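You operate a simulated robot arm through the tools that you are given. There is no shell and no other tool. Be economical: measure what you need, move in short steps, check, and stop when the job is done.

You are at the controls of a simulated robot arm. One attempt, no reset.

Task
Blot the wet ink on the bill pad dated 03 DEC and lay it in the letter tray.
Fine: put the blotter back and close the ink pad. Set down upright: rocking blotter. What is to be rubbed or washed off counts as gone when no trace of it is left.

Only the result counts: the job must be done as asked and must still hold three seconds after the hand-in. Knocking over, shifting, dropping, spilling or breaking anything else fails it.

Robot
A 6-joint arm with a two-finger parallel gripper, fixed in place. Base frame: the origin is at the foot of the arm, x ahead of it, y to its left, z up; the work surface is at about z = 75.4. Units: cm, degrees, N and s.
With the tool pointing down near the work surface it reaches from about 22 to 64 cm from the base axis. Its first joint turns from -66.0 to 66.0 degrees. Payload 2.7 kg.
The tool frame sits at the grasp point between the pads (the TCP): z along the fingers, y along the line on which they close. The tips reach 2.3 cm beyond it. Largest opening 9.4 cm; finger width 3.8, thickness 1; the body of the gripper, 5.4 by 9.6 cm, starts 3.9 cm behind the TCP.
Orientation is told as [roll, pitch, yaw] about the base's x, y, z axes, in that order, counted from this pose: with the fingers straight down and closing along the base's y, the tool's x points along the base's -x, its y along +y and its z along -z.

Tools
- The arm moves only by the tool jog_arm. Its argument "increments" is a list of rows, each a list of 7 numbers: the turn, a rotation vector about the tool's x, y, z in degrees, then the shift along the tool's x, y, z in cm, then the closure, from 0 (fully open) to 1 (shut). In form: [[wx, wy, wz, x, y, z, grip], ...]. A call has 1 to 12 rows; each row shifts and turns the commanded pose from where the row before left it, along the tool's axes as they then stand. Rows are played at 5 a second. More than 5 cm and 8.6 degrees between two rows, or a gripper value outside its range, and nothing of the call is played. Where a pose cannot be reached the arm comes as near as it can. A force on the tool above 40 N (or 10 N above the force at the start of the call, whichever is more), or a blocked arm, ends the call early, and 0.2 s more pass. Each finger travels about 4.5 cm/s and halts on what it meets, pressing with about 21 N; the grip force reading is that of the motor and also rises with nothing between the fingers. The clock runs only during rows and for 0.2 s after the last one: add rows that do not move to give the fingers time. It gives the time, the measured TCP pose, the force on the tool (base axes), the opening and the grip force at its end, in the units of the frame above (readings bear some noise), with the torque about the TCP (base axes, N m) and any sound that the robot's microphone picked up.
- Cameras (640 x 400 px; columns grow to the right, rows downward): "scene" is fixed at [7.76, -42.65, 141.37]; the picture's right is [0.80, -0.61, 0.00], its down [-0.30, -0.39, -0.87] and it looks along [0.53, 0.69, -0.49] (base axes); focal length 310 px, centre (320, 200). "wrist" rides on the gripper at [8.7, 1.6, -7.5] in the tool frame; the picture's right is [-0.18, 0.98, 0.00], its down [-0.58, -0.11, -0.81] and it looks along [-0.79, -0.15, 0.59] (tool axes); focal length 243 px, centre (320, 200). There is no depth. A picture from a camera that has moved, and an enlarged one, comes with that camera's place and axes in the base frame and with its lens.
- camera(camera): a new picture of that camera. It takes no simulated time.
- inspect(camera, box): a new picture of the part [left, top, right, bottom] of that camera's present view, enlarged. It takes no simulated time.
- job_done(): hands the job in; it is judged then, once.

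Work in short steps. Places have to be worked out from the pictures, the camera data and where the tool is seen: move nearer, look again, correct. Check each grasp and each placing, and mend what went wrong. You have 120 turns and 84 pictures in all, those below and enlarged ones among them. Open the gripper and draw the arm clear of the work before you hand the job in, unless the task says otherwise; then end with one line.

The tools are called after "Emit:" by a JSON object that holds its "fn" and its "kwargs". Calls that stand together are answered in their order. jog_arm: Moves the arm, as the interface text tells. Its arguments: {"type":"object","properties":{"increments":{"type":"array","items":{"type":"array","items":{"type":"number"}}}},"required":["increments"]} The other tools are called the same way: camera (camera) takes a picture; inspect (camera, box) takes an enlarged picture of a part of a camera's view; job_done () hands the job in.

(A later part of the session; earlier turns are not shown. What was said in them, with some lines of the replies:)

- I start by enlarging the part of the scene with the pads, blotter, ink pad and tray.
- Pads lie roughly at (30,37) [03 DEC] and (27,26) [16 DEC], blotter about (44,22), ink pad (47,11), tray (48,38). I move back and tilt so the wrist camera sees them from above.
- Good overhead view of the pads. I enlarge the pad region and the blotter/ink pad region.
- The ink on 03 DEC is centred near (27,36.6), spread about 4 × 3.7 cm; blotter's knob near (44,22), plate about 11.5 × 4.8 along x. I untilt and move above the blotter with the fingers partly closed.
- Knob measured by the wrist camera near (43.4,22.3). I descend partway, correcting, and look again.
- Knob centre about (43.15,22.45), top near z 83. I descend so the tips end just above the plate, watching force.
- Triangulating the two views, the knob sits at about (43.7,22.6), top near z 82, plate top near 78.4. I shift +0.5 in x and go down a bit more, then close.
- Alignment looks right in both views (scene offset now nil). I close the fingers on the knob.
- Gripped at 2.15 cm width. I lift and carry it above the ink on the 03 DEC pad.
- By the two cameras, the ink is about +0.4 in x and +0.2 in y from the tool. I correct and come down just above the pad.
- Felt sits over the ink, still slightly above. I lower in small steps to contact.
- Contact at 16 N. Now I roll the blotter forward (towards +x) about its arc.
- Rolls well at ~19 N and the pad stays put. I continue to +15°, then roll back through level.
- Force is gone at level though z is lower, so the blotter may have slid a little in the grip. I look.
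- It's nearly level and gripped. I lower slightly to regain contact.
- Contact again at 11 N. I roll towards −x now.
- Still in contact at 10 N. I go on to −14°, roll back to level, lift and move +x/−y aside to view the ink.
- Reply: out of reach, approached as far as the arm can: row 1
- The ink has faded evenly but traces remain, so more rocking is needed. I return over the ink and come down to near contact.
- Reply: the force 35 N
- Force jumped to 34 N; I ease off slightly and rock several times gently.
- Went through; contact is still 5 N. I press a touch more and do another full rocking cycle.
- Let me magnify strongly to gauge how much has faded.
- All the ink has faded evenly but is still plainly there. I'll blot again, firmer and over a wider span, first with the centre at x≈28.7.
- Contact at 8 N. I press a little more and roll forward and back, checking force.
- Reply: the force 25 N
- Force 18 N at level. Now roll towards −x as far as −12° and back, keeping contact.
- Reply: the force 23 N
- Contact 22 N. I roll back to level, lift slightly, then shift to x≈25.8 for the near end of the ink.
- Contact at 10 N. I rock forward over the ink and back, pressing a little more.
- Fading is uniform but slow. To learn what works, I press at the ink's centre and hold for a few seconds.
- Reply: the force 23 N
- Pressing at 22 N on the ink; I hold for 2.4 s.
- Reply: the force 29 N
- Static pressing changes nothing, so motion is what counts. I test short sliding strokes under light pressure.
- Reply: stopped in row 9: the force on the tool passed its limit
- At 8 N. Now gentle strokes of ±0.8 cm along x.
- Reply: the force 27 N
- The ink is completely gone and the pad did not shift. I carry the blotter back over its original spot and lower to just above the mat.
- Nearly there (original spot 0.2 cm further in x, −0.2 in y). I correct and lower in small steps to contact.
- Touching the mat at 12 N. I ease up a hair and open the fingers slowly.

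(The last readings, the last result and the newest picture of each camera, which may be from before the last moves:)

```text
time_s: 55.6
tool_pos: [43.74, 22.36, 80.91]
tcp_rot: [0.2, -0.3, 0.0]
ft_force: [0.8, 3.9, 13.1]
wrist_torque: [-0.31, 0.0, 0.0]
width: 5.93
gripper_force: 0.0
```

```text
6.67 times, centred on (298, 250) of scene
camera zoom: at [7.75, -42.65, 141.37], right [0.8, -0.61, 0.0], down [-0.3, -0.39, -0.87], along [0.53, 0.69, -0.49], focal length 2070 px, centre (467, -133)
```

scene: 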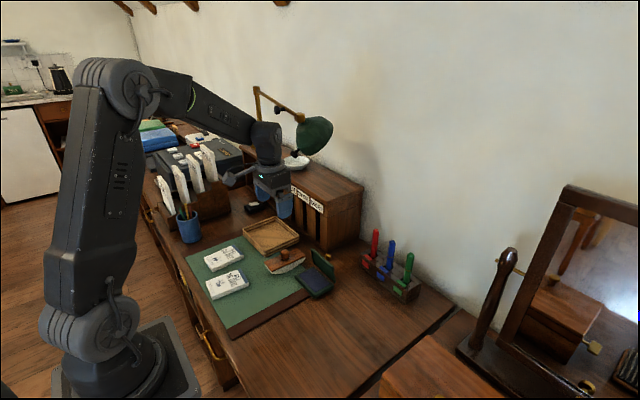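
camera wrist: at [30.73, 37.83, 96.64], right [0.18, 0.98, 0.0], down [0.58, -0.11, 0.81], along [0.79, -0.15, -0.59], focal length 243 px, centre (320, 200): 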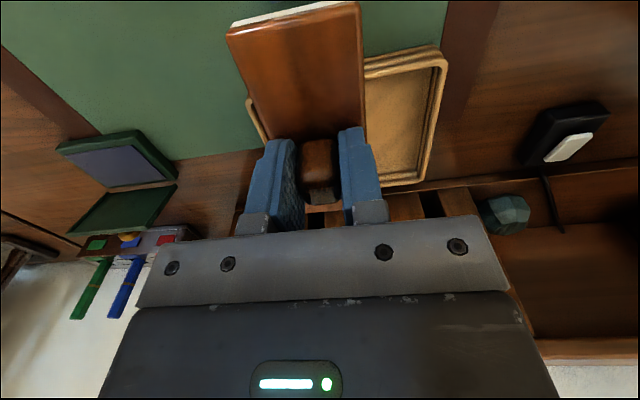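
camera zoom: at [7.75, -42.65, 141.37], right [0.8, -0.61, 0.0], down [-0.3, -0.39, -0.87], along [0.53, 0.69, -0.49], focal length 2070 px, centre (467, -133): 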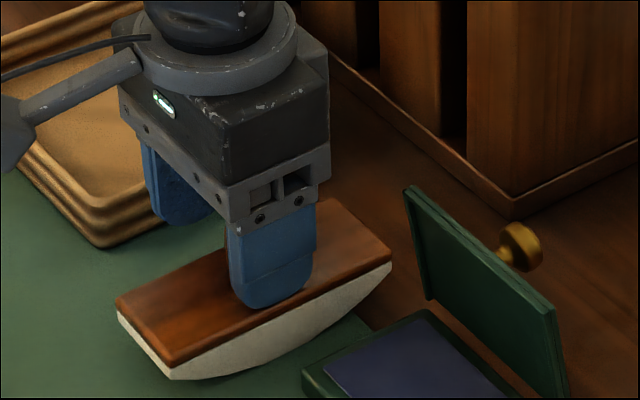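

The fingertip rests on the plate and dragged it slightly toward −y. I lift straight up.

Emit:
{"fn": "jog_arm", "kwargs": {"increments": [[0, 0, 0, 0, 0, -0.5, 0.35], [0, 0, 0, 0, 0, -1.5, 0.35], [0, 0, 0, 0, 0, -4, 0.35], [0, 0, 0, 0, 0, 0, 0.35]]}}

Emit:
{"fn": "inspect", "kwargs": {"camera": "scene", "box": [250, 230, 346, 290]}}

```text
time_s: 56.6
tool_pos: [43.75, 22.65, 86.75]
tcp_rot: [0.1, -0.1, 0.0]
ft_force: [0.0, -0.3, -0.4]
wrist_torque: [0.03, 0.01, 0.02]
width: 6.12
gripper_force: 0.0
```

```text
6.67 times, centred on (298, 260) of scene
camera zoom: at [7.76, -42.65, 141.37], right [0.8, -0.61, 0.0], down [-0.3, -0.39, -0.87], along [0.53, 0.69, -0.49], focal length 2070 px, centre (467, -200)
```

zoom: 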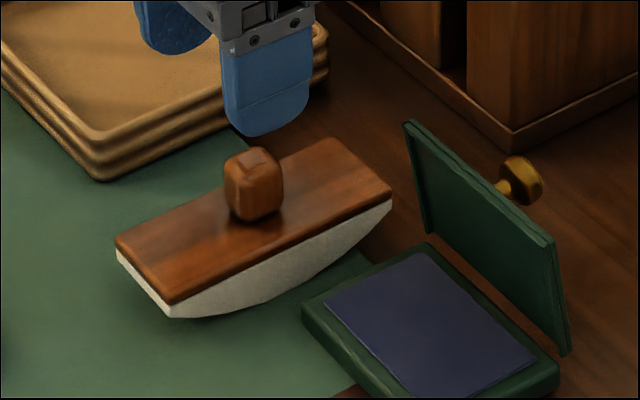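

Upright, but about 1.8 cm off towards −y. I regrasp the knob with the tips clear of the plate and put it back properly; first I check alignment above it.

Emit:
{"fn": "jog_arm", "kwargs": {"increments": [[0, 0, 0, 0, -2.0, 0, 0.45], [0, 0, 0, 0, 0, 2, 0.45], [0, 0, 0, 0, 0, 0, 0.45]]}}

Emit:
{"fn": "inspect", "kwargs": {"camera": "wrist", "box": [200, 60, 424, 200]}}

```text
time_s: 57.4
tool_pos: [43.76, 20.25, 84.69]
tcp_rot: [0.2, -0.2, 0.0]
ft_force: [-0.7, 0.5, 0.4]
wrist_torque: [0.01, 0.02, -0.01]
width: 5.19
gripper_force: 0.1
```

```text
2.86 times, centred on (312, 130) of wrist
camera zoom: at [35.1, 21.92, 92.24], right [0.18, 0.98, 0.0], down [0.58, -0.11, 0.81], along [0.79, -0.15, -0.59], focal length 693 px, centre (343, 400)
```

zoom: 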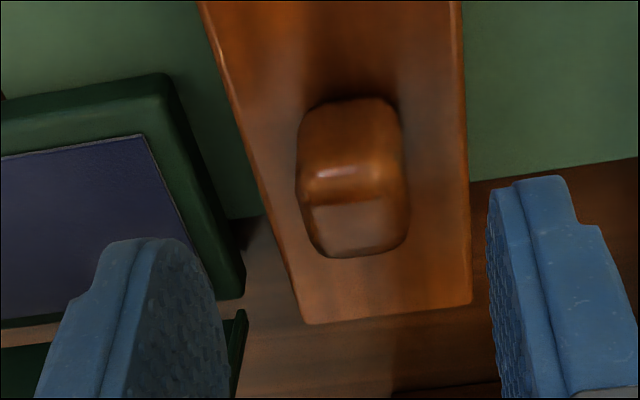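

Knob at y≈20.5; I shift +0.25 in y, descend to z 81.2 and close.

Emit:
{"fn": "jog_arm", "kwargs": {"increments": [[0, 0, 0, 0.1, 0.25, 2, 0.45], [0, 0, 0, 0, 0, 1.4, 0.45], [0, 0, 0, 0, 0, 0, 0.45], [0, 0, 0, 0, 0, 0, 0.7], [0, 0, 0, 0, 0, 0, 1], [0, 0, 0, 0, 0, 0, 1], [0, 0, 0, 0, 0, 0, 1]]}}

```text
time_s: 59.0
tool_pos: [43.58, 20.57, 81.5]
tcp_rot: [0.1, -0.2, 0.0]
ft_force: [0.9, -0.8, -0.5]
wrist_torque: [-0.05, -0.04, 0.01]
width: 2.15
gripper_force: 20.9
```

Gripped with tips clear of the plate. I lift slightly, shift +1.9 in y and lower to near contact.

Emit:
{"fn": "jog_arm", "kwargs": {"increments": [[0, 0, 0, 0, 0, -0.8, 1], [0, 0, 0, 0, 1.9, 0, 1], [0, 0, 0, 0, 0, 0.55, 1], [0, 0, 0, 0, 0, 0.1, 1], [0, 0, 0, 0, 0, 0.1, 1], [0, 0, 0, 0, 0, 0, 1]]}}

Emit:
{"fn": "inspect", "kwargs": {"camera": "scene", "box": [250, 230, 346, 290]}}

```text
time_s: 60.4
tool_pos: [43.49, 22.66, 81.44]
tcp_rot: [0.1, -0.3, 0.0]
ft_force: [0.2, -1.4, 0.4]
wrist_torque: [0.02, 0.05, -0.03]
width: 2.17
gripper_force: 20.7
```

```text
6.67 times, centred on (298, 260) of scene
camera zoom: at [7.76, -42.65, 141.37], right [0.8, -0.61, 0.0], down [-0.3, -0.39, -0.87], along [0.53, 0.69, -0.49], focal length 2070 px, centre (467, -200)
```

zoom: 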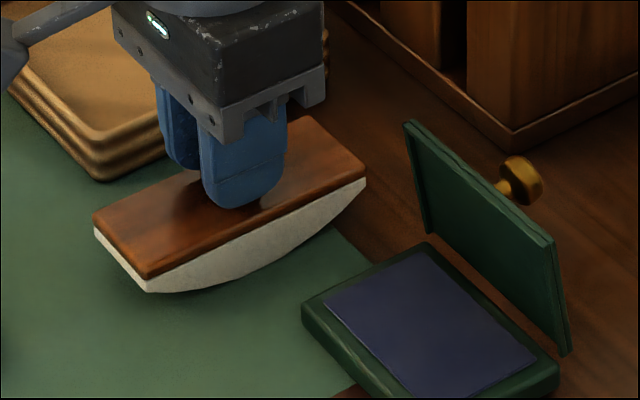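

Position matches the original picture within a few pixels. I nudge +0.15 x, lower to light contact.

Emit:
{"fn": "jog_arm", "kwargs": {"increments": [[0, 0, 0, -0.15, 0, 0, 1], [0, 0, 0, 0, 0, 0.06, 1], [0, 0, 0, 0, 0, 0, 1]]}}

```text
time_s: 61.2
tool_pos: [43.78, 22.67, 81.54]
tcp_rot: [0.2, -0.3, 0.0]
ft_force: [-6.0, 1.6, 14.2]
wrist_torque: [-0.06, 0.36, -0.02]
width: 2.17
gripper_force: 20.6
```

Contact at 14 N. I ease up slightly, open gradually, and rise.

Emit:
{"fn": "jog_arm", "kwargs": {"increments": [[0, 0, 0, 0, 0, -0.06, 1], [0, 0, 0, 0, 0, 0, 1], [0, 0, 0, 0, 0, 0, 0.7], [0, 0, 0, 0, 0, 0, 0.6], [0, 0, 0, 0, 0, 0, 0.5], [0, 0, 0, 0, 0, -0.3, 0.5], [0, 0, 0, 0, 0, -2, 0.5], [0, 0, 0, 0, 0, -4, 0.5], [0, 0, 0, 0, 0, 0, 0.5]]}}

Emit:
{"fn": "inspect", "kwargs": {"camera": "scene", "box": [250, 230, 346, 290]}}

```text
time_s: 63.2
tool_pos: [43.79, 22.64, 87.84]
tcp_rot: [0.1, -0.3, -0.1]
ft_force: [-1.3, 0.1, 0.1]
wrist_torque: [0.01, 0.02, -0.01]
width: 4.72
gripper_force: 0.1
```

```text
6.67 times, centred on (298, 260) of scene
camera zoom: at [7.76, -42.65, 141.37], right [0.8, -0.61, 0.0], down [-0.3, -0.39, -0.87], along [0.53, 0.69, -0.49], focal length 2070 px, centre (467, -200)
```

zoom: 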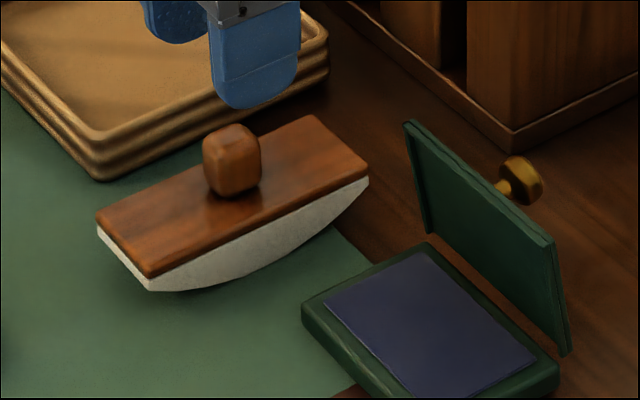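

The blotter is back upright in its original place. Next, the ink pad: I rise, back off and view its lid with the wrist camera.

Emit:
{"fn": "jog_arm", "kwargs": {"increments": [[0, 0, 0, 2, 0, -4, 1], [0, 0, 0, 3.5, -3, 0, 1], [0, 0, 0, 3, -3.5, 0, 1], [0, 0, 0, 2, -4, 0, 1], [0, 6, 0, 0, 0, 0, 1], [0, 6, 0, 0, 0, 0, 1], [0, 0, 0, 0, 0, 0, 1]]}}

Emit:
{"fn": "camera", "kwargs": {"camera": "wrist"}}

```text
time_s: 64.8
tool_pos: [33.2, 12.14, 91.67]
tcp_rot: [0.0, 11.9, 0.1]
ft_force: [0.1, 0.2, -0.8]
wrist_torque: [0.0, 0.02, 0.03]
width: 0.0
gripper_force: 21.3
```

```text
45 pictures are left
camera wrist: at [26.37, 13.58, 100.76], right [0.18, 0.98, -0.04], down [0.74, -0.11, 0.67], along [0.65, -0.15, -0.74], focal length 243 px, centre (320, 200)
```

wrist: 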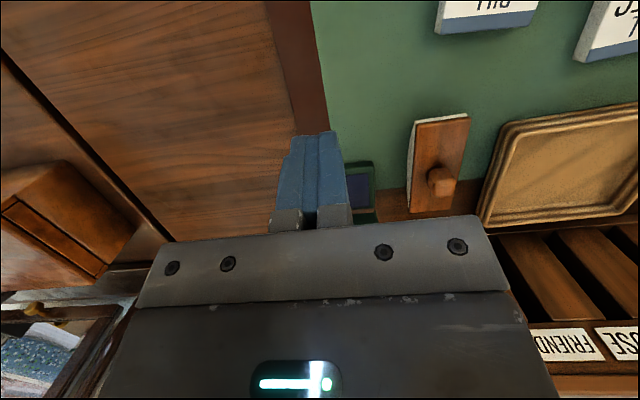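

The fingers hide it. I untilt, open and move closer so the pad shows between the fingers.

Emit:
{"fn": "jog_arm", "kwargs": {"increments": [[0, -6, 0, -2, 0, -1, 0.3], [0, -6, 0, -2, 0, -1, 0], [0, 0, 0, -3, 0, -2, 0], [0, 0, 0, 0, 0, 0, 0], [0, 0, 0, 0, 0, 0, 0]]}}

Emit:
{"fn": "inspect", "kwargs": {"camera": "wrist", "box": [160, 0, 480, 200]}}

```text
time_s: 66.0
tool_pos: [40.42, 12.1, 95.04]
tcp_rot: [0.2, -0.2, 0.0]
ft_force: [0.5, 0.3, 0.7]
wrist_torque: [0.01, 0.02, 0.03]
width: 9.42
gripper_force: 0.0
```

```text
2.00 times, centred on (320, 100) of wrist
camera zoom: at [31.78, 13.57, 102.54], right [0.18, 0.98, 0.0], down [0.58, -0.11, 0.81], along [0.79, -0.15, -0.59], focal length 485 px, centre (320, 400)
```

zoom: 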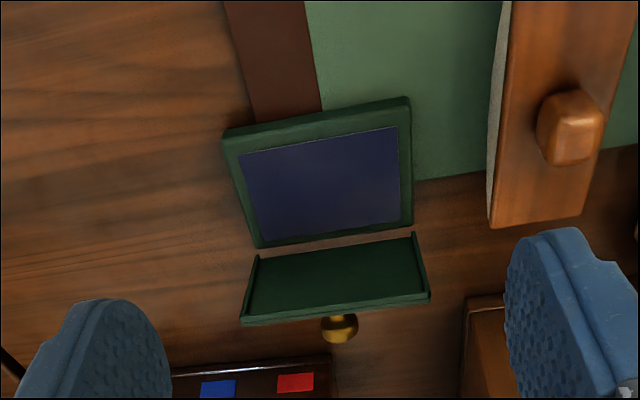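

The pad base spans x 42.5–49.2, y 6.3–15.8; lid stands vertical at x≈49.5 up to z≈84, brass knob behind at y≈11. I close the fingers and go high over it to behind the lid at y≈8.3.

Emit:
{"fn": "jog_arm", "kwargs": {"increments": [[0, 0, 0, -4.05, -0.95, 0, 0.5], [0, 0, 0, -4.05, -0.95, 0, 1], [0, 0, 0, -4.05, -0.95, 0, 1], [0, 0, 0, -4.05, -0.95, 0, 1], [0, 0, 0, 0, 0, 4, 1], [0, 0, 0, 0, 0, 0, 1]]}}

Emit:
{"fn": "inspect", "kwargs": {"camera": "scene", "box": [260, 180, 420, 280]}}

```text
time_s: 67.4
tool_pos: [56.65, 8.06, 91.05]
tcp_rot: [0.1, -0.1, 0.0]
ft_force: [0.8, 0.2, 0.3]
wrist_torque: [-0.03, -0.01, 0.0]
width: 0.0
gripper_force: 21.0
```

```text
4.00 times, centred on (340, 230) of scene
camera zoom: at [7.77, -42.65, 141.37], right [0.8, -0.61, 0.0], down [-0.3, -0.39, -0.87], along [0.53, 0.69, -0.49], focal length 1242 px, centre (240, 80)
```

zoom: 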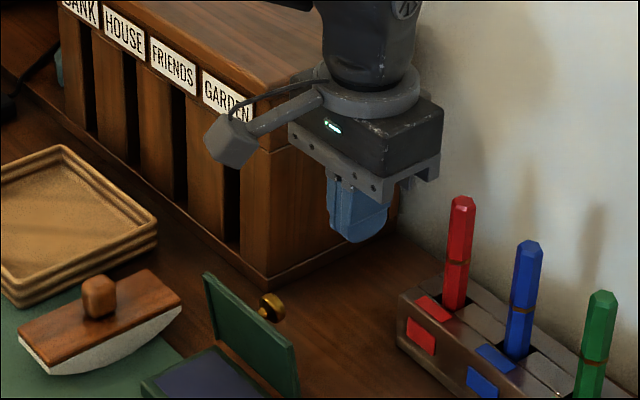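

Clear of the stamp rack (x≥62.8) and pigeonholes. I descend behind the lid to z≈83.5.

Emit:
{"fn": "jog_arm", "kwargs": {"increments": [[0, 0, 0, 0, 0, 4, 1], [0, 0, 0, 0, 0, 3.6, 1], [0, 0, 0, 0, 0, 0, 1]]}}

Emit:
{"fn": "inspect", "kwargs": {"camera": "scene", "box": [260, 200, 388, 280]}}

```text
time_s: 68.2
tool_pos: [56.75, 8.32, 83.29]
tcp_rot: [0.1, -0.2, 0.0]
ft_force: [-0.3, 0.7, 0.3]
wrist_torque: [-0.03, -0.02, 0.01]
width: 0.01
gripper_force: 21.3
```

```text
5.00 times, centred on (324, 240) of scene
camera zoom: at [7.77, -42.65, 141.37], right [0.8, -0.61, 0.0], down [-0.3, -0.39, -0.87], along [0.53, 0.69, -0.49], focal length 1552 px, centre (300, 0)
```

zoom: 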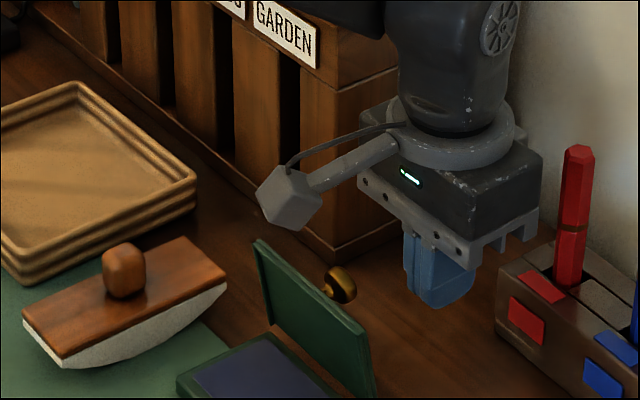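

Positioned behind the lid. I move towards it in small steps.

Emit:
{"fn": "jog_arm", "kwargs": {"increments": [[0, 0, 0, 2.5, 0, 0, 1], [0, 0, 0, 1.0, 0, 0, 1], [0, 0, 0, 0.7, 0, 0, 1], [0, 0, 0, 0.7, 0, 0, 1], [0, 0, 0, 0, 0, 0, 1]]}}

Emit:
{"fn": "inspect", "kwargs": {"camera": "scene", "box": [260, 220, 356, 280]}}

```text
time_s: 69.4
tool_pos: [51.83, 8.34, 83.36]
tcp_rot: [0.1, -0.3, 0.0]
ft_force: [-0.1, -1.1, 0.1]
wrist_torque: [-0.01, 0.0, -0.01]
width: 0.01
gripper_force: 21.2
```

```text
6.67 times, centred on (308, 250) of scene
camera zoom: at [7.76, -42.65, 141.37], right [0.8, -0.61, 0.0], down [-0.3, -0.39, -0.87], along [0.53, 0.69, -0.49], focal length 2070 px, centre (400, -133)
```

zoom: 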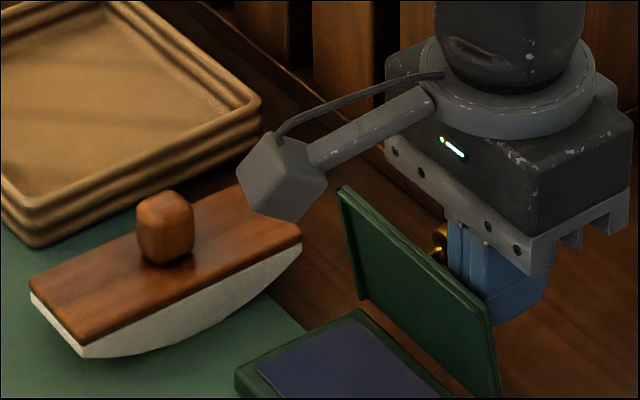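

About to touch the lid. I continue −x and slightly down along its arc.

Emit:
{"fn": "jog_arm", "kwargs": {"increments": [[0, 0, 0, 0.7, 0, 0.1, 1], [0, 0, 0, 0.7, 0, 0.1, 1], [0, 0, 0, 0.7, 0, 0.2, 1], [0, 0, 0, 0.7, 0, 0.2, 1], [0, 0, 0, 0, 0, 0, 1]]}}

Emit:
{"fn": "inspect", "kwargs": {"camera": "scene", "box": [260, 220, 356, 280]}}

```text
time_s: 70.6
tool_pos: [49.04, 8.34, 82.8]
tcp_rot: [0.1, -0.1, 0.0]
ft_force: [-0.1, 0.4, -1.0]
wrist_torque: [-0.01, 0.01, 0.01]
width: 0.0
gripper_force: 20.5
```

```text
6.67 times, centred on (308, 250) of scene
camera zoom: at [7.76, -42.65, 141.37], right [0.8, -0.61, 0.0], down [-0.3, -0.39, -0.87], along [0.53, 0.69, -0.49], focal length 2070 px, centre (400, -133)
```

zoom: 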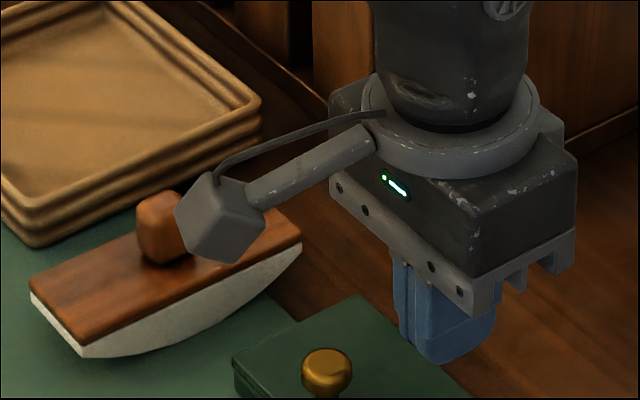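

The lid has fallen shut. I rise and check that it sits flush.

Emit:
{"fn": "jog_arm", "kwargs": {"increments": [[0, 0, 0, 0, 0, -4, 1], [0, 0, 0, 0, 0, -4, 1], [0, 0, 0, 2, 4, -1, 0.5], [0, 0, 0, 2, 4, 0, 0], [0, 0, 0, 0, 4, 0, 0], [0, 0, 0, 0, 0, 0, 0]]}}

Emit:
{"fn": "inspect", "kwargs": {"camera": "scene", "box": [260, 230, 356, 290]}}

```text
time_s: 72.0
tool_pos: [44.82, 20.39, 91.88]
tcp_rot: [0.1, -0.3, -0.1]
ft_force: [0.7, 0.2, -0.4]
wrist_torque: [0.05, 0.02, 0.01]
width: 8.58
gripper_force: 0.1
```

```text
6.67 times, centred on (308, 260) of scene
camera zoom: at [7.77, -42.65, 141.37], right [0.8, -0.61, 0.0], down [-0.3, -0.39, -0.87], along [0.53, 0.69, -0.49], focal length 2070 px, centre (400, -200)
```

zoom: 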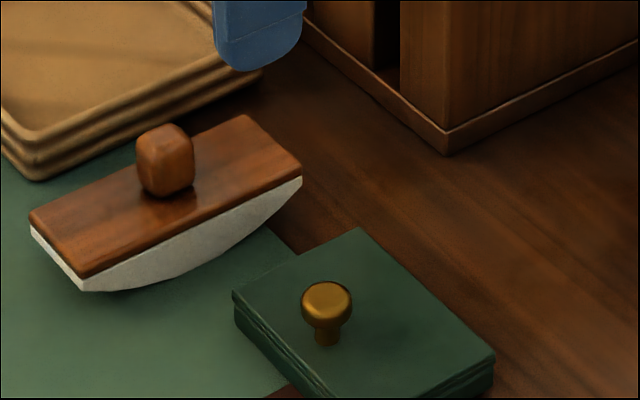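

Lid is flush and the base unmoved. Now the pad: I move above its centre (29.6,36.5) with the gripper open.

Emit:
{"fn": "jog_arm", "kwargs": {"increments": [[0, 0, 0, 3.04, 3.22, 0, 0], [0, 0, 0, 3.04, 3.22, 0, 0], [0, 0, 0, 3.04, 3.22, 0, 0], [0, 0, 0, 3.04, 3.22, 0, 0], [0, 0, 0, 3.04, 3.22, 0, 0], [0, 0, 0, 0, 0, 4, 0], [0, 0, 0, 0, 0, 0, 0]]}}

Emit:
{"fn": "camera", "kwargs": {"camera": "wrist"}}

Emit:
{"fn": "inspect", "kwargs": {"camera": "scene", "box": [170, 200, 298, 280]}}

```text
time_s: 73.6
tool_pos: [29.79, 36.36, 87.81]
tcp_rot: [0.2, -0.1, 0.0]
ft_force: [0.8, -0.1, 0.5]
wrist_torque: [-0.01, 0.0, -0.02]
width: 9.4
gripper_force: 0.0
```

```text
38 pictures are left
camera wrist: at [21.15, 37.91, 95.2], right [0.18, 0.98, 0.0], down [0.58, -0.11, 0.81], along [0.79, -0.15, -0.59], focal length 243 px, centre (320, 200)
```

wrist: 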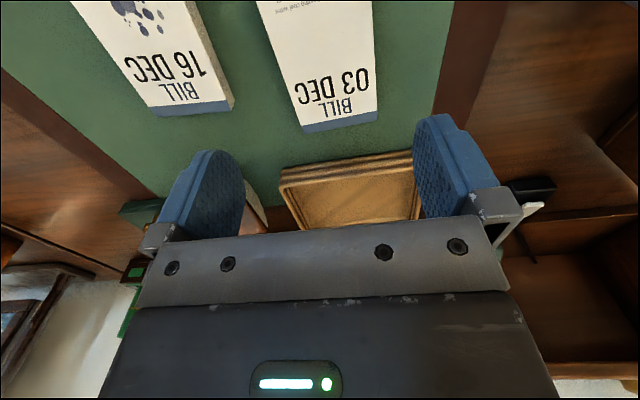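

```text
5.00 times, centred on (234, 240) of scene
camera zoom: at [7.77, -42.65, 141.37], right [0.8, -0.61, 0.0], down [-0.3, -0.39, -0.87], along [0.53, 0.69, -0.49], focal length 1552 px, centre (750, 0)
```

zoom: 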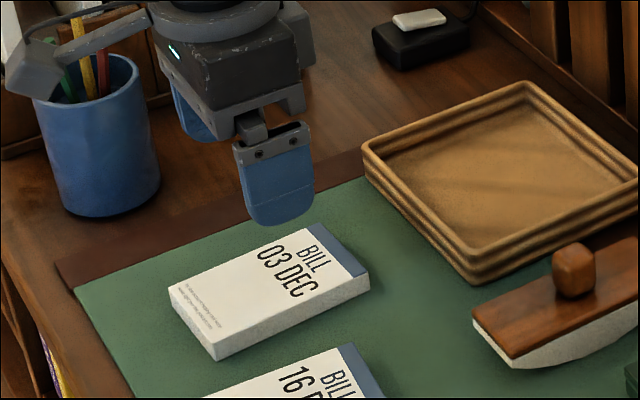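

Pad centre now measured about (29.4,36.7), yaw ≈ +2°. I align and descend around it to z≈78.7.

Emit:
{"fn": "jog_arm", "kwargs": {"increments": [[0, 0, -2, 0.35, 0.35, 0, 0], [0, 0, 0, 0, 0, 4, 0], [0, 0, 0, 0, 0, 2.5, 0], [0, 0, 0, 0, 0, 0, 0]]}}

Emit:
{"fn": "camera", "kwargs": {"camera": "wrist"}}

Emit:
{"fn": "inspect", "kwargs": {"camera": "scene", "box": [170, 210, 298, 290]}}

```text
time_s: 74.6
tool_pos: [29.42, 36.89, 81.23]
tcp_rot: [0.1, -0.3, 1.9]
ft_force: [-0.9, -0.4, 0.2]
wrist_torque: [-0.01, 0.02, 0.01]
width: 9.39
gripper_force: 0.1
```

```text
36 pictures are left
camera wrist: at [20.83, 38.05, 88.7], right [0.15, 0.99, 0.0], down [0.58, -0.09, 0.81], along [0.8, -0.12, -0.59], focal length 243 px, centre (320, 200)
```

wrist: 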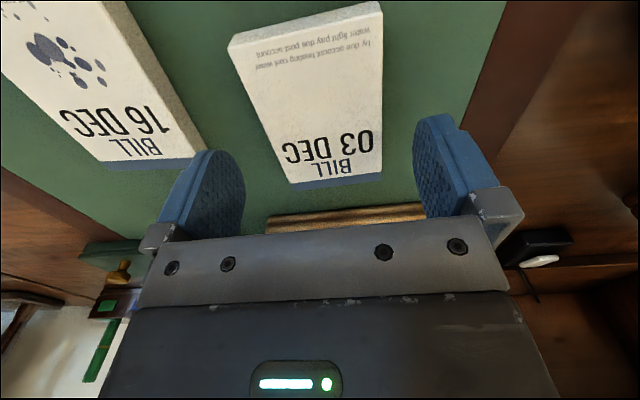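

```text
5.00 times, centred on (234, 250) of scene
camera zoom: at [7.77, -42.65, 141.37], right [0.8, -0.61, 0.0], down [-0.3, -0.39, -0.87], along [0.53, 0.69, -0.49], focal length 1552 px, centre (750, -50)
```

zoom: 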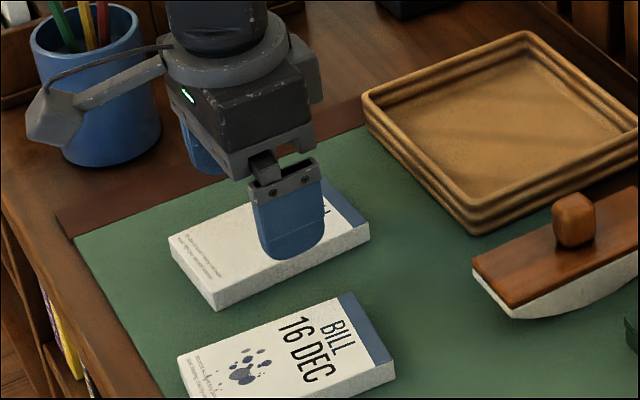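

Aligned: pad centre (29.2,36.9). I descend to z≈78.4 with force watch.

Emit:
{"fn": "jog_arm", "kwargs": {"increments": [[0, 0, 0, 0.1, 0, 2.0, 0], [0, 0, 0, 0, 0, 0.6, 0], [0, 0, 0, 0, 0, 0.2, 0], [0, 0, 0, 0, 0, 0.1, 0], [0, 0, 0, 0, 0, 0, 0]]}}

Emit:
{"fn": "inspect", "kwargs": {"camera": "scene", "box": [180, 220, 276, 280]}}

```text
time_s: 75.8
tool_pos: [29.48, 36.7, 78.49]
tcp_rot: [0.1, -0.3, 2.0]
ft_force: [0.2, -0.4, -0.3]
wrist_torque: [-0.01, 0.02, 0.01]
width: 9.39
gripper_force: 0.0
```

```text
6.67 times, centred on (228, 250) of scene
camera zoom: at [7.76, -42.65, 141.37], right [0.8, -0.61, 0.0], down [-0.3, -0.39, -0.87], along [0.53, 0.69, -0.49], focal length 2070 px, centre (933, -133)
```

zoom: 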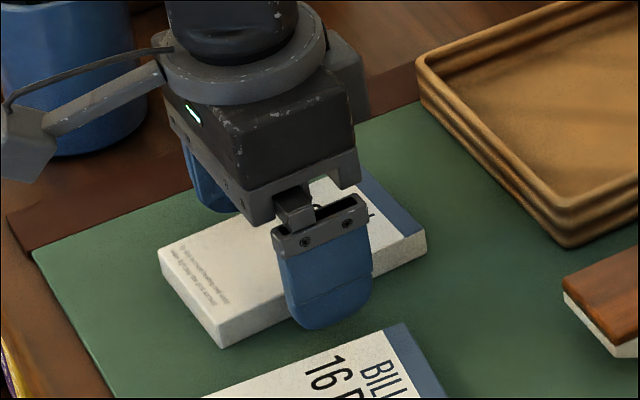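

Still free of contact. I lower 0.3 more and close on the pad.

Emit:
{"fn": "jog_arm", "kwargs": {"increments": [[0, 0, 0, 0, 0, 0.15, 0], [0, 0, 0, 0, 0, 0.12, 0], [0, 0, 0, 0, 0, 0, 0], [0, 0, 0, 0, 0, 0, 0.15], [0, 0, 0, 0, 0, 0, 0.3], [0, 0, 0, 0, 0, 0, 0.45], [0, 0, 0, 0, 0, 0, 0.6], [0, 0, 0, 0, 0, 0, 0.6], [0, 0, 0, 0, 0, 0, 0.6]]}}

Emit:
{"fn": "inspect", "kwargs": {"camera": "scene", "box": [180, 220, 276, 280]}}

```text
time_s: 77.8
tool_pos: [29.42, 36.72, 78.17]
tcp_rot: [0.1, -0.2, 2.0]
ft_force: [0.8, 0.4, 0.8]
wrist_torque: [0.09, -0.03, 0.07]
width: 6.73
gripper_force: 21.2
```

```text
6.67 times, centred on (228, 250) of scene
camera zoom: at [7.76, -42.65, 141.37], right [0.8, -0.61, 0.0], down [-0.3, -0.39, -0.87], along [0.53, 0.69, -0.49], focal length 2070 px, centre (933, -133)
```

zoom: 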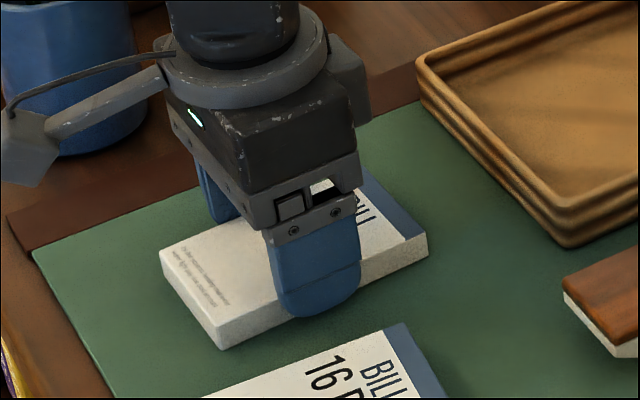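

Gripped at 6.73 cm. I close fully for force and lift straight up 10 cm.

Emit:
{"fn": "jog_arm", "kwargs": {"increments": [[0, 0, 0, 0, 0, 0, 1], [0, 0, 0, 0, 0, -1, 1], [0, 0, 0, 0, 0, -2.5, 1], [0, 0, 0, 0, 0, -3.5, 1], [0, 0, 0, 0, 0, -3, 1], [0, 0, 0, 0, 0, 0, 1]]}}

Emit:
{"fn": "inspect", "kwargs": {"camera": "scene", "box": [170, 180, 330, 280]}}

```text
time_s: 79.2
tool_pos: [29.4, 36.68, 88.18]
tcp_rot: [0.2, -0.3, 2.0]
ft_force: [0.1, -0.1, -0.6]
wrist_torque: [0.0, 0.0, 0.0]
width: 6.73
gripper_force: 20.9
```

```text
4.00 times, centred on (250, 230) of scene
camera zoom: at [7.77, -42.65, 141.37], right [0.8, -0.61, 0.0], down [-0.3, -0.39, -0.87], along [0.53, 0.69, -0.49], focal length 1242 px, centre (600, 80)
```

zoom: 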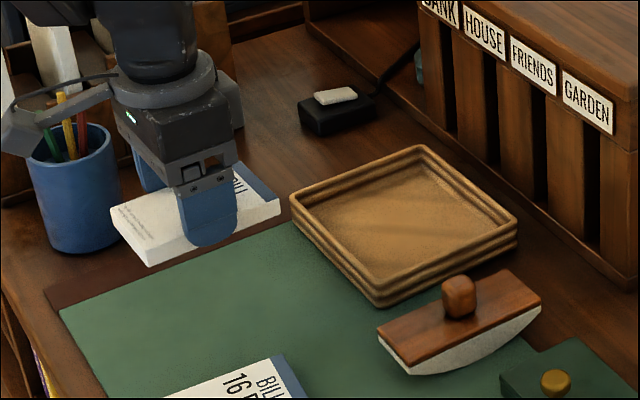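

Held level. Tray centre I judge at about (47,37.3). I carry the pad across, above the tray.

Emit:
{"fn": "jog_arm", "kwargs": {"increments": [[0, 0, 2, 0, 0, 0, 1], [0, 0, 0, -4.4, 0.15, 0, 1], [0, 0, 0, -4.4, 0.15, 0, 1], [0, 0, 0, -4.4, 0.15, 0, 1], [0, 0, 0, -4.4, 0.15, 0, 1], [0, 0, 0, 0, 0, 3, 1], [0, 0, 0, 0, 0, 0, 1]]}}

Emit:
{"fn": "inspect", "kwargs": {"camera": "scene", "box": [218, 180, 346, 260]}}

Emit:
{"fn": "camera", "kwargs": {"camera": "wrist"}}

```text
time_s: 80.8
tool_pos: [47.12, 37.2, 85.53]
tcp_rot: [0.1, -0.2, 0.0]
ft_force: [0.9, 0.2, -0.3]
wrist_torque: [0.02, 0.01, 0.01]
width: 6.75
gripper_force: 21.7
```

```text
5.00 times, centred on (282, 220) of scene
camera zoom: at [7.77, -42.65, 141.37], right [0.8, -0.61, 0.0], down [-0.3, -0.39, -0.87], along [0.53, 0.69, -0.49], focal length 1552 px, centre (510, 100)
```

zoom: 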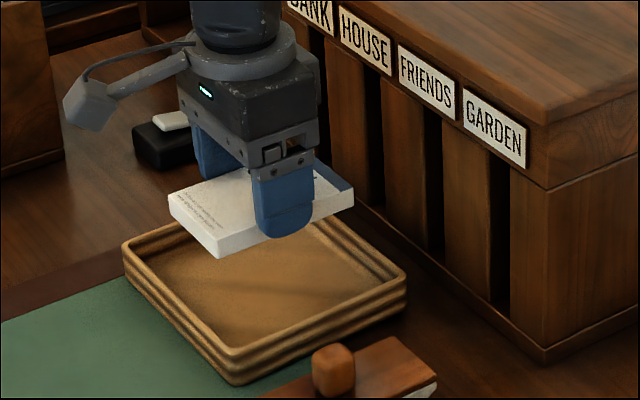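

```text
30 pictures are left
camera wrist: at [38.41, 38.78, 92.87], right [0.18, 0.98, 0.0], down [0.58, -0.11, 0.81], along [0.79, -0.15, -0.59], focal length 243 px, centre (320, 200)
```

wrist: 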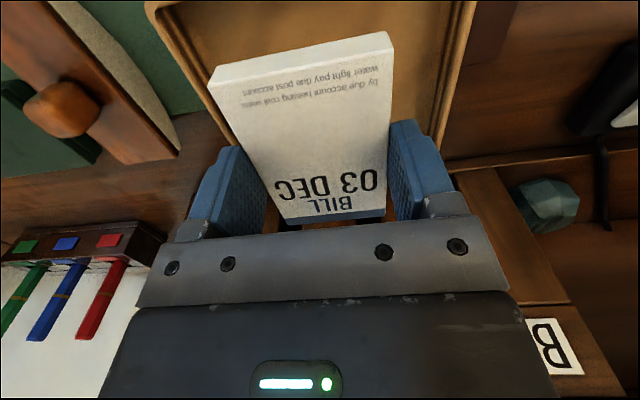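

Scene and wrist agree the pad is centred over the tray (y +0.4 helps). I descend.

Emit:
{"fn": "jog_arm", "kwargs": {"increments": [[0, 0, 0, 0, 0.4, 2.5, 1], [0, 0, 0, 0, 0, 2.5, 1], [0, 0, 0, 0, 0, 0.4, 1], [0, 0, 0, 0, 0, 0, 1]]}}

Emit:
{"fn": "inspect", "kwargs": {"camera": "scene", "box": [218, 190, 346, 270]}}

```text
time_s: 81.8
tool_pos: [47.07, 37.59, 79.91]
tcp_rot: [0.1, -0.1, 0.1]
ft_force: [-0.5, 1.3, -0.8]
wrist_torque: [0.01, 0.02, 0.03]
width: 6.76
gripper_force: 20.9
```

```text
5.00 times, centred on (282, 230) of scene
camera zoom: at [7.77, -42.65, 141.37], right [0.8, -0.61, 0.0], down [-0.3, -0.39, -0.87], along [0.53, 0.69, -0.49], focal length 1552 px, centre (510, 50)
```

zoom: 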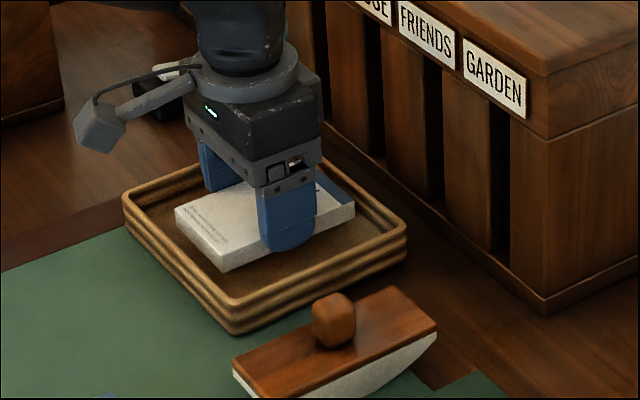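

Inside the tray outline, no contact. I lower in small steps until it touches the floor.

Emit:
{"fn": "jog_arm", "kwargs": {"increments": [[0, 0, 0, 0, 0, 0.3, 1], [0, 0, 0, 0, 0, 0.3, 1], [0, 0, 0, 0, 0, 0.2, 1], [0, 0, 0, 0, 0, 0, 1]]}}

```text
time_s: 82.8
tool_pos: [47.01, 37.7, 78.95]
tcp_rot: [0.2, -0.1, 0.0]
ft_force: [-0.2, -0.7, -1.0]
wrist_torque: [0.0, 0.0, 0.0]
width: 6.71
gripper_force: 21.1
```

Emit:
{"fn": "jog_arm", "kwargs": {"increments": [[0, 0, 0, 0, 0, 0.15, 1], [0, 0, 0, 0, 0, 0.15, 1], [0, 0, 0, 0, 0, 0.1, 1], [0, 0, 0, 0, 0, 0, 1]]}}

```text
time_s: 83.8
tool_pos: [47.04, 37.77, 78.71]
tcp_rot: [0.1, -0.2, 0.0]
ft_force: [0.9, 0.0, -0.3]
wrist_torque: [0.01, 0.03, 0.04]
width: 6.72
gripper_force: 20.7
```

Emit:
{"fn": "jog_arm", "kwargs": {"increments": [[0, 0, 0, 0, 0, 0.12, 1], [0, 0, 0, 0, 0, 0.12, 1], [0, 0, 0, 0, 0, 0, 1]]}}

```text
time_s: 84.6
tool_pos: [47.02, 37.82, 78.62]
tcp_rot: [0.2, -0.3, 0.0]
ft_force: [-4.0, -3.9, 15.3]
wrist_torque: [-0.23, 0.46, 0.02]
width: 6.75
gripper_force: 21.0
```

The pad rests on the tray floor (15 N). I ease up slightly, open only to ~8 cm (fingers stay inside the tray), and rise.

Emit:
{"fn": "jog_arm", "kwargs": {"increments": [[0, 0, 0, 0, 0, -0.1, 1], [0, 0, 0, 0, 0, 0, 0.26], [0, 0, 0, 0, 0, 0, 0.2], [0, 0, 0, 0, 0, 0, 0.15], [0, 0, 0, 0, 0, 0, 0.15], [0, 0, 0, 0, 0, 0, 0.15]]}}

Emit:
{"fn": "inspect", "kwargs": {"camera": "scene", "box": [218, 190, 346, 270]}}

```text
time_s: 86.0
tool_pos: [47.05, 37.67, 78.6]
tcp_rot: [0.1, -0.2, 0.0]
ft_force: [0.0, 0.5, 0.2]
wrist_torque: [0.01, 0.02, -0.02]
width: 8.0
gripper_force: 0.1
```

```text
5.00 times, centred on (282, 230) of scene
camera zoom: at [7.76, -42.65, 141.37], right [0.8, -0.61, 0.0], down [-0.3, -0.39, -0.87], along [0.53, 0.69, -0.49], focal length 1552 px, centre (510, 50)
```

zoom: 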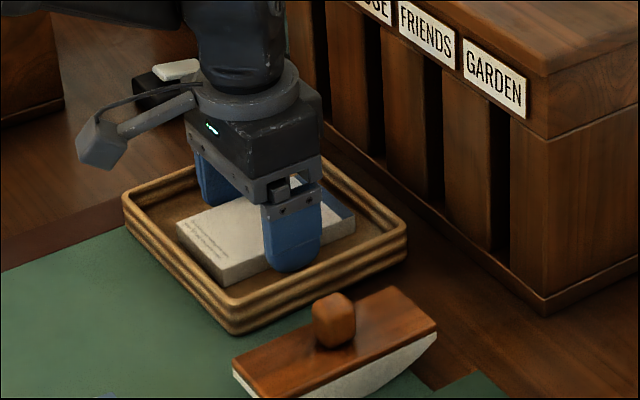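

Released and flat in the tray. I rise and draw the arm back clear, then take a final look.

Emit:
{"fn": "jog_arm", "kwargs": {"increments": [[0, 0, 0, 0, 0, -1, 0.15], [0, 0, 0, 0, 0, -3, 0.15], [0, 0, 0, 0, 0, -4.5, 0.15], [0, 0, 0, 0, 0, -4.5, 0], [0, 0, 0, 0, 0, -4.5, 0], [0, 0, 0, 4, -2, -2, 0], [0, 0, 0, 4, -2, 0, 0], [0, 0, 0, 4, -2, 0, 0], [0, 0, 0, 0, 0, 0, 0]]}}

Emit:
{"fn": "camera", "kwargs": {"camera": "scene"}}

Emit:
{"fn": "inspect", "kwargs": {"camera": "scene", "box": [180, 200, 350, 306]}}

Emit:
{"fn": "inspect", "kwargs": {"camera": "scene", "box": [240, 217, 288, 247]}}

```text
time_s: 88.0
tool_pos: [35.01, 31.43, 97.93]
tcp_rot: [0.2, -0.2, 0.0]
ft_force: [-0.3, -0.5, -0.2]
wrist_torque: [-0.01, 0.0, -0.02]
width: 9.4
gripper_force: 0.0
```

```text
27 pictures are left
```

scene: 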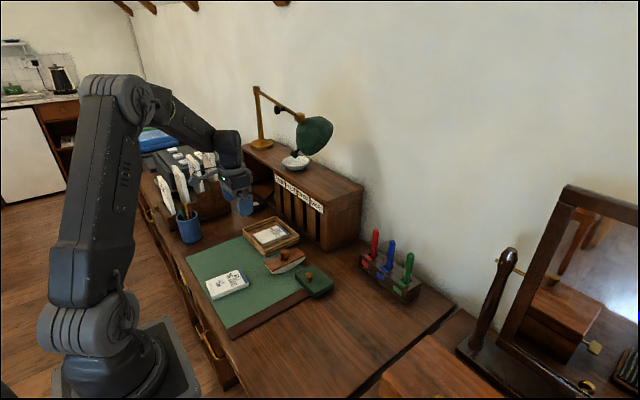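

```text
3.76 times, centred on (265, 253) of scene
camera zoom: at [7.76, -42.65, 141.37], right [0.8, -0.61, 0.0], down [-0.3, -0.39, -0.87], along [0.53, 0.69, -0.49], focal length 1169 px, centre (527, 0)
```

zoom: 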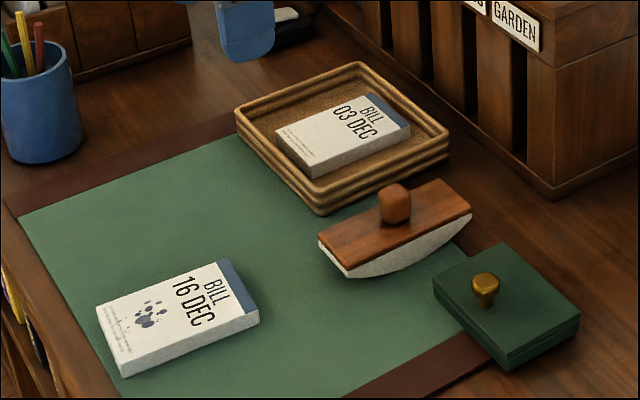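

```text
13.33 times, centred on (264, 232) of scene
camera zoom: at [7.76, -42.65, 141.37], right [0.8, -0.61, 0.0], down [-0.3, -0.39, -0.87], along [0.53, 0.69, -0.49], focal length 4139 px, centre (1067, -227)
```

zoom: 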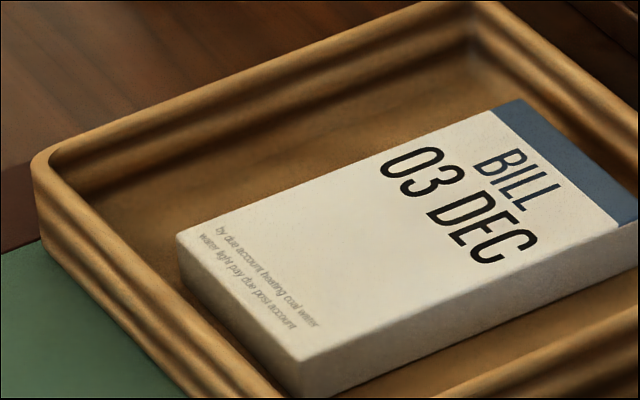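

The final pictures show the 03 DEC pad clean and flat in the tray, the blotter upright in its place, and the ink pad shut. The rest is untouched and the gripper is open and clear, so I hand the job in.

Emit:
{"fn": "job_done", "kwargs": {}}

```text
The job is handed in.
```

The 03 DEC bill pad is blotted with no ink left and lies flat in the letter tray, the blotter is back upright in its original place, the ink pad is closed, and I have handed the job in.
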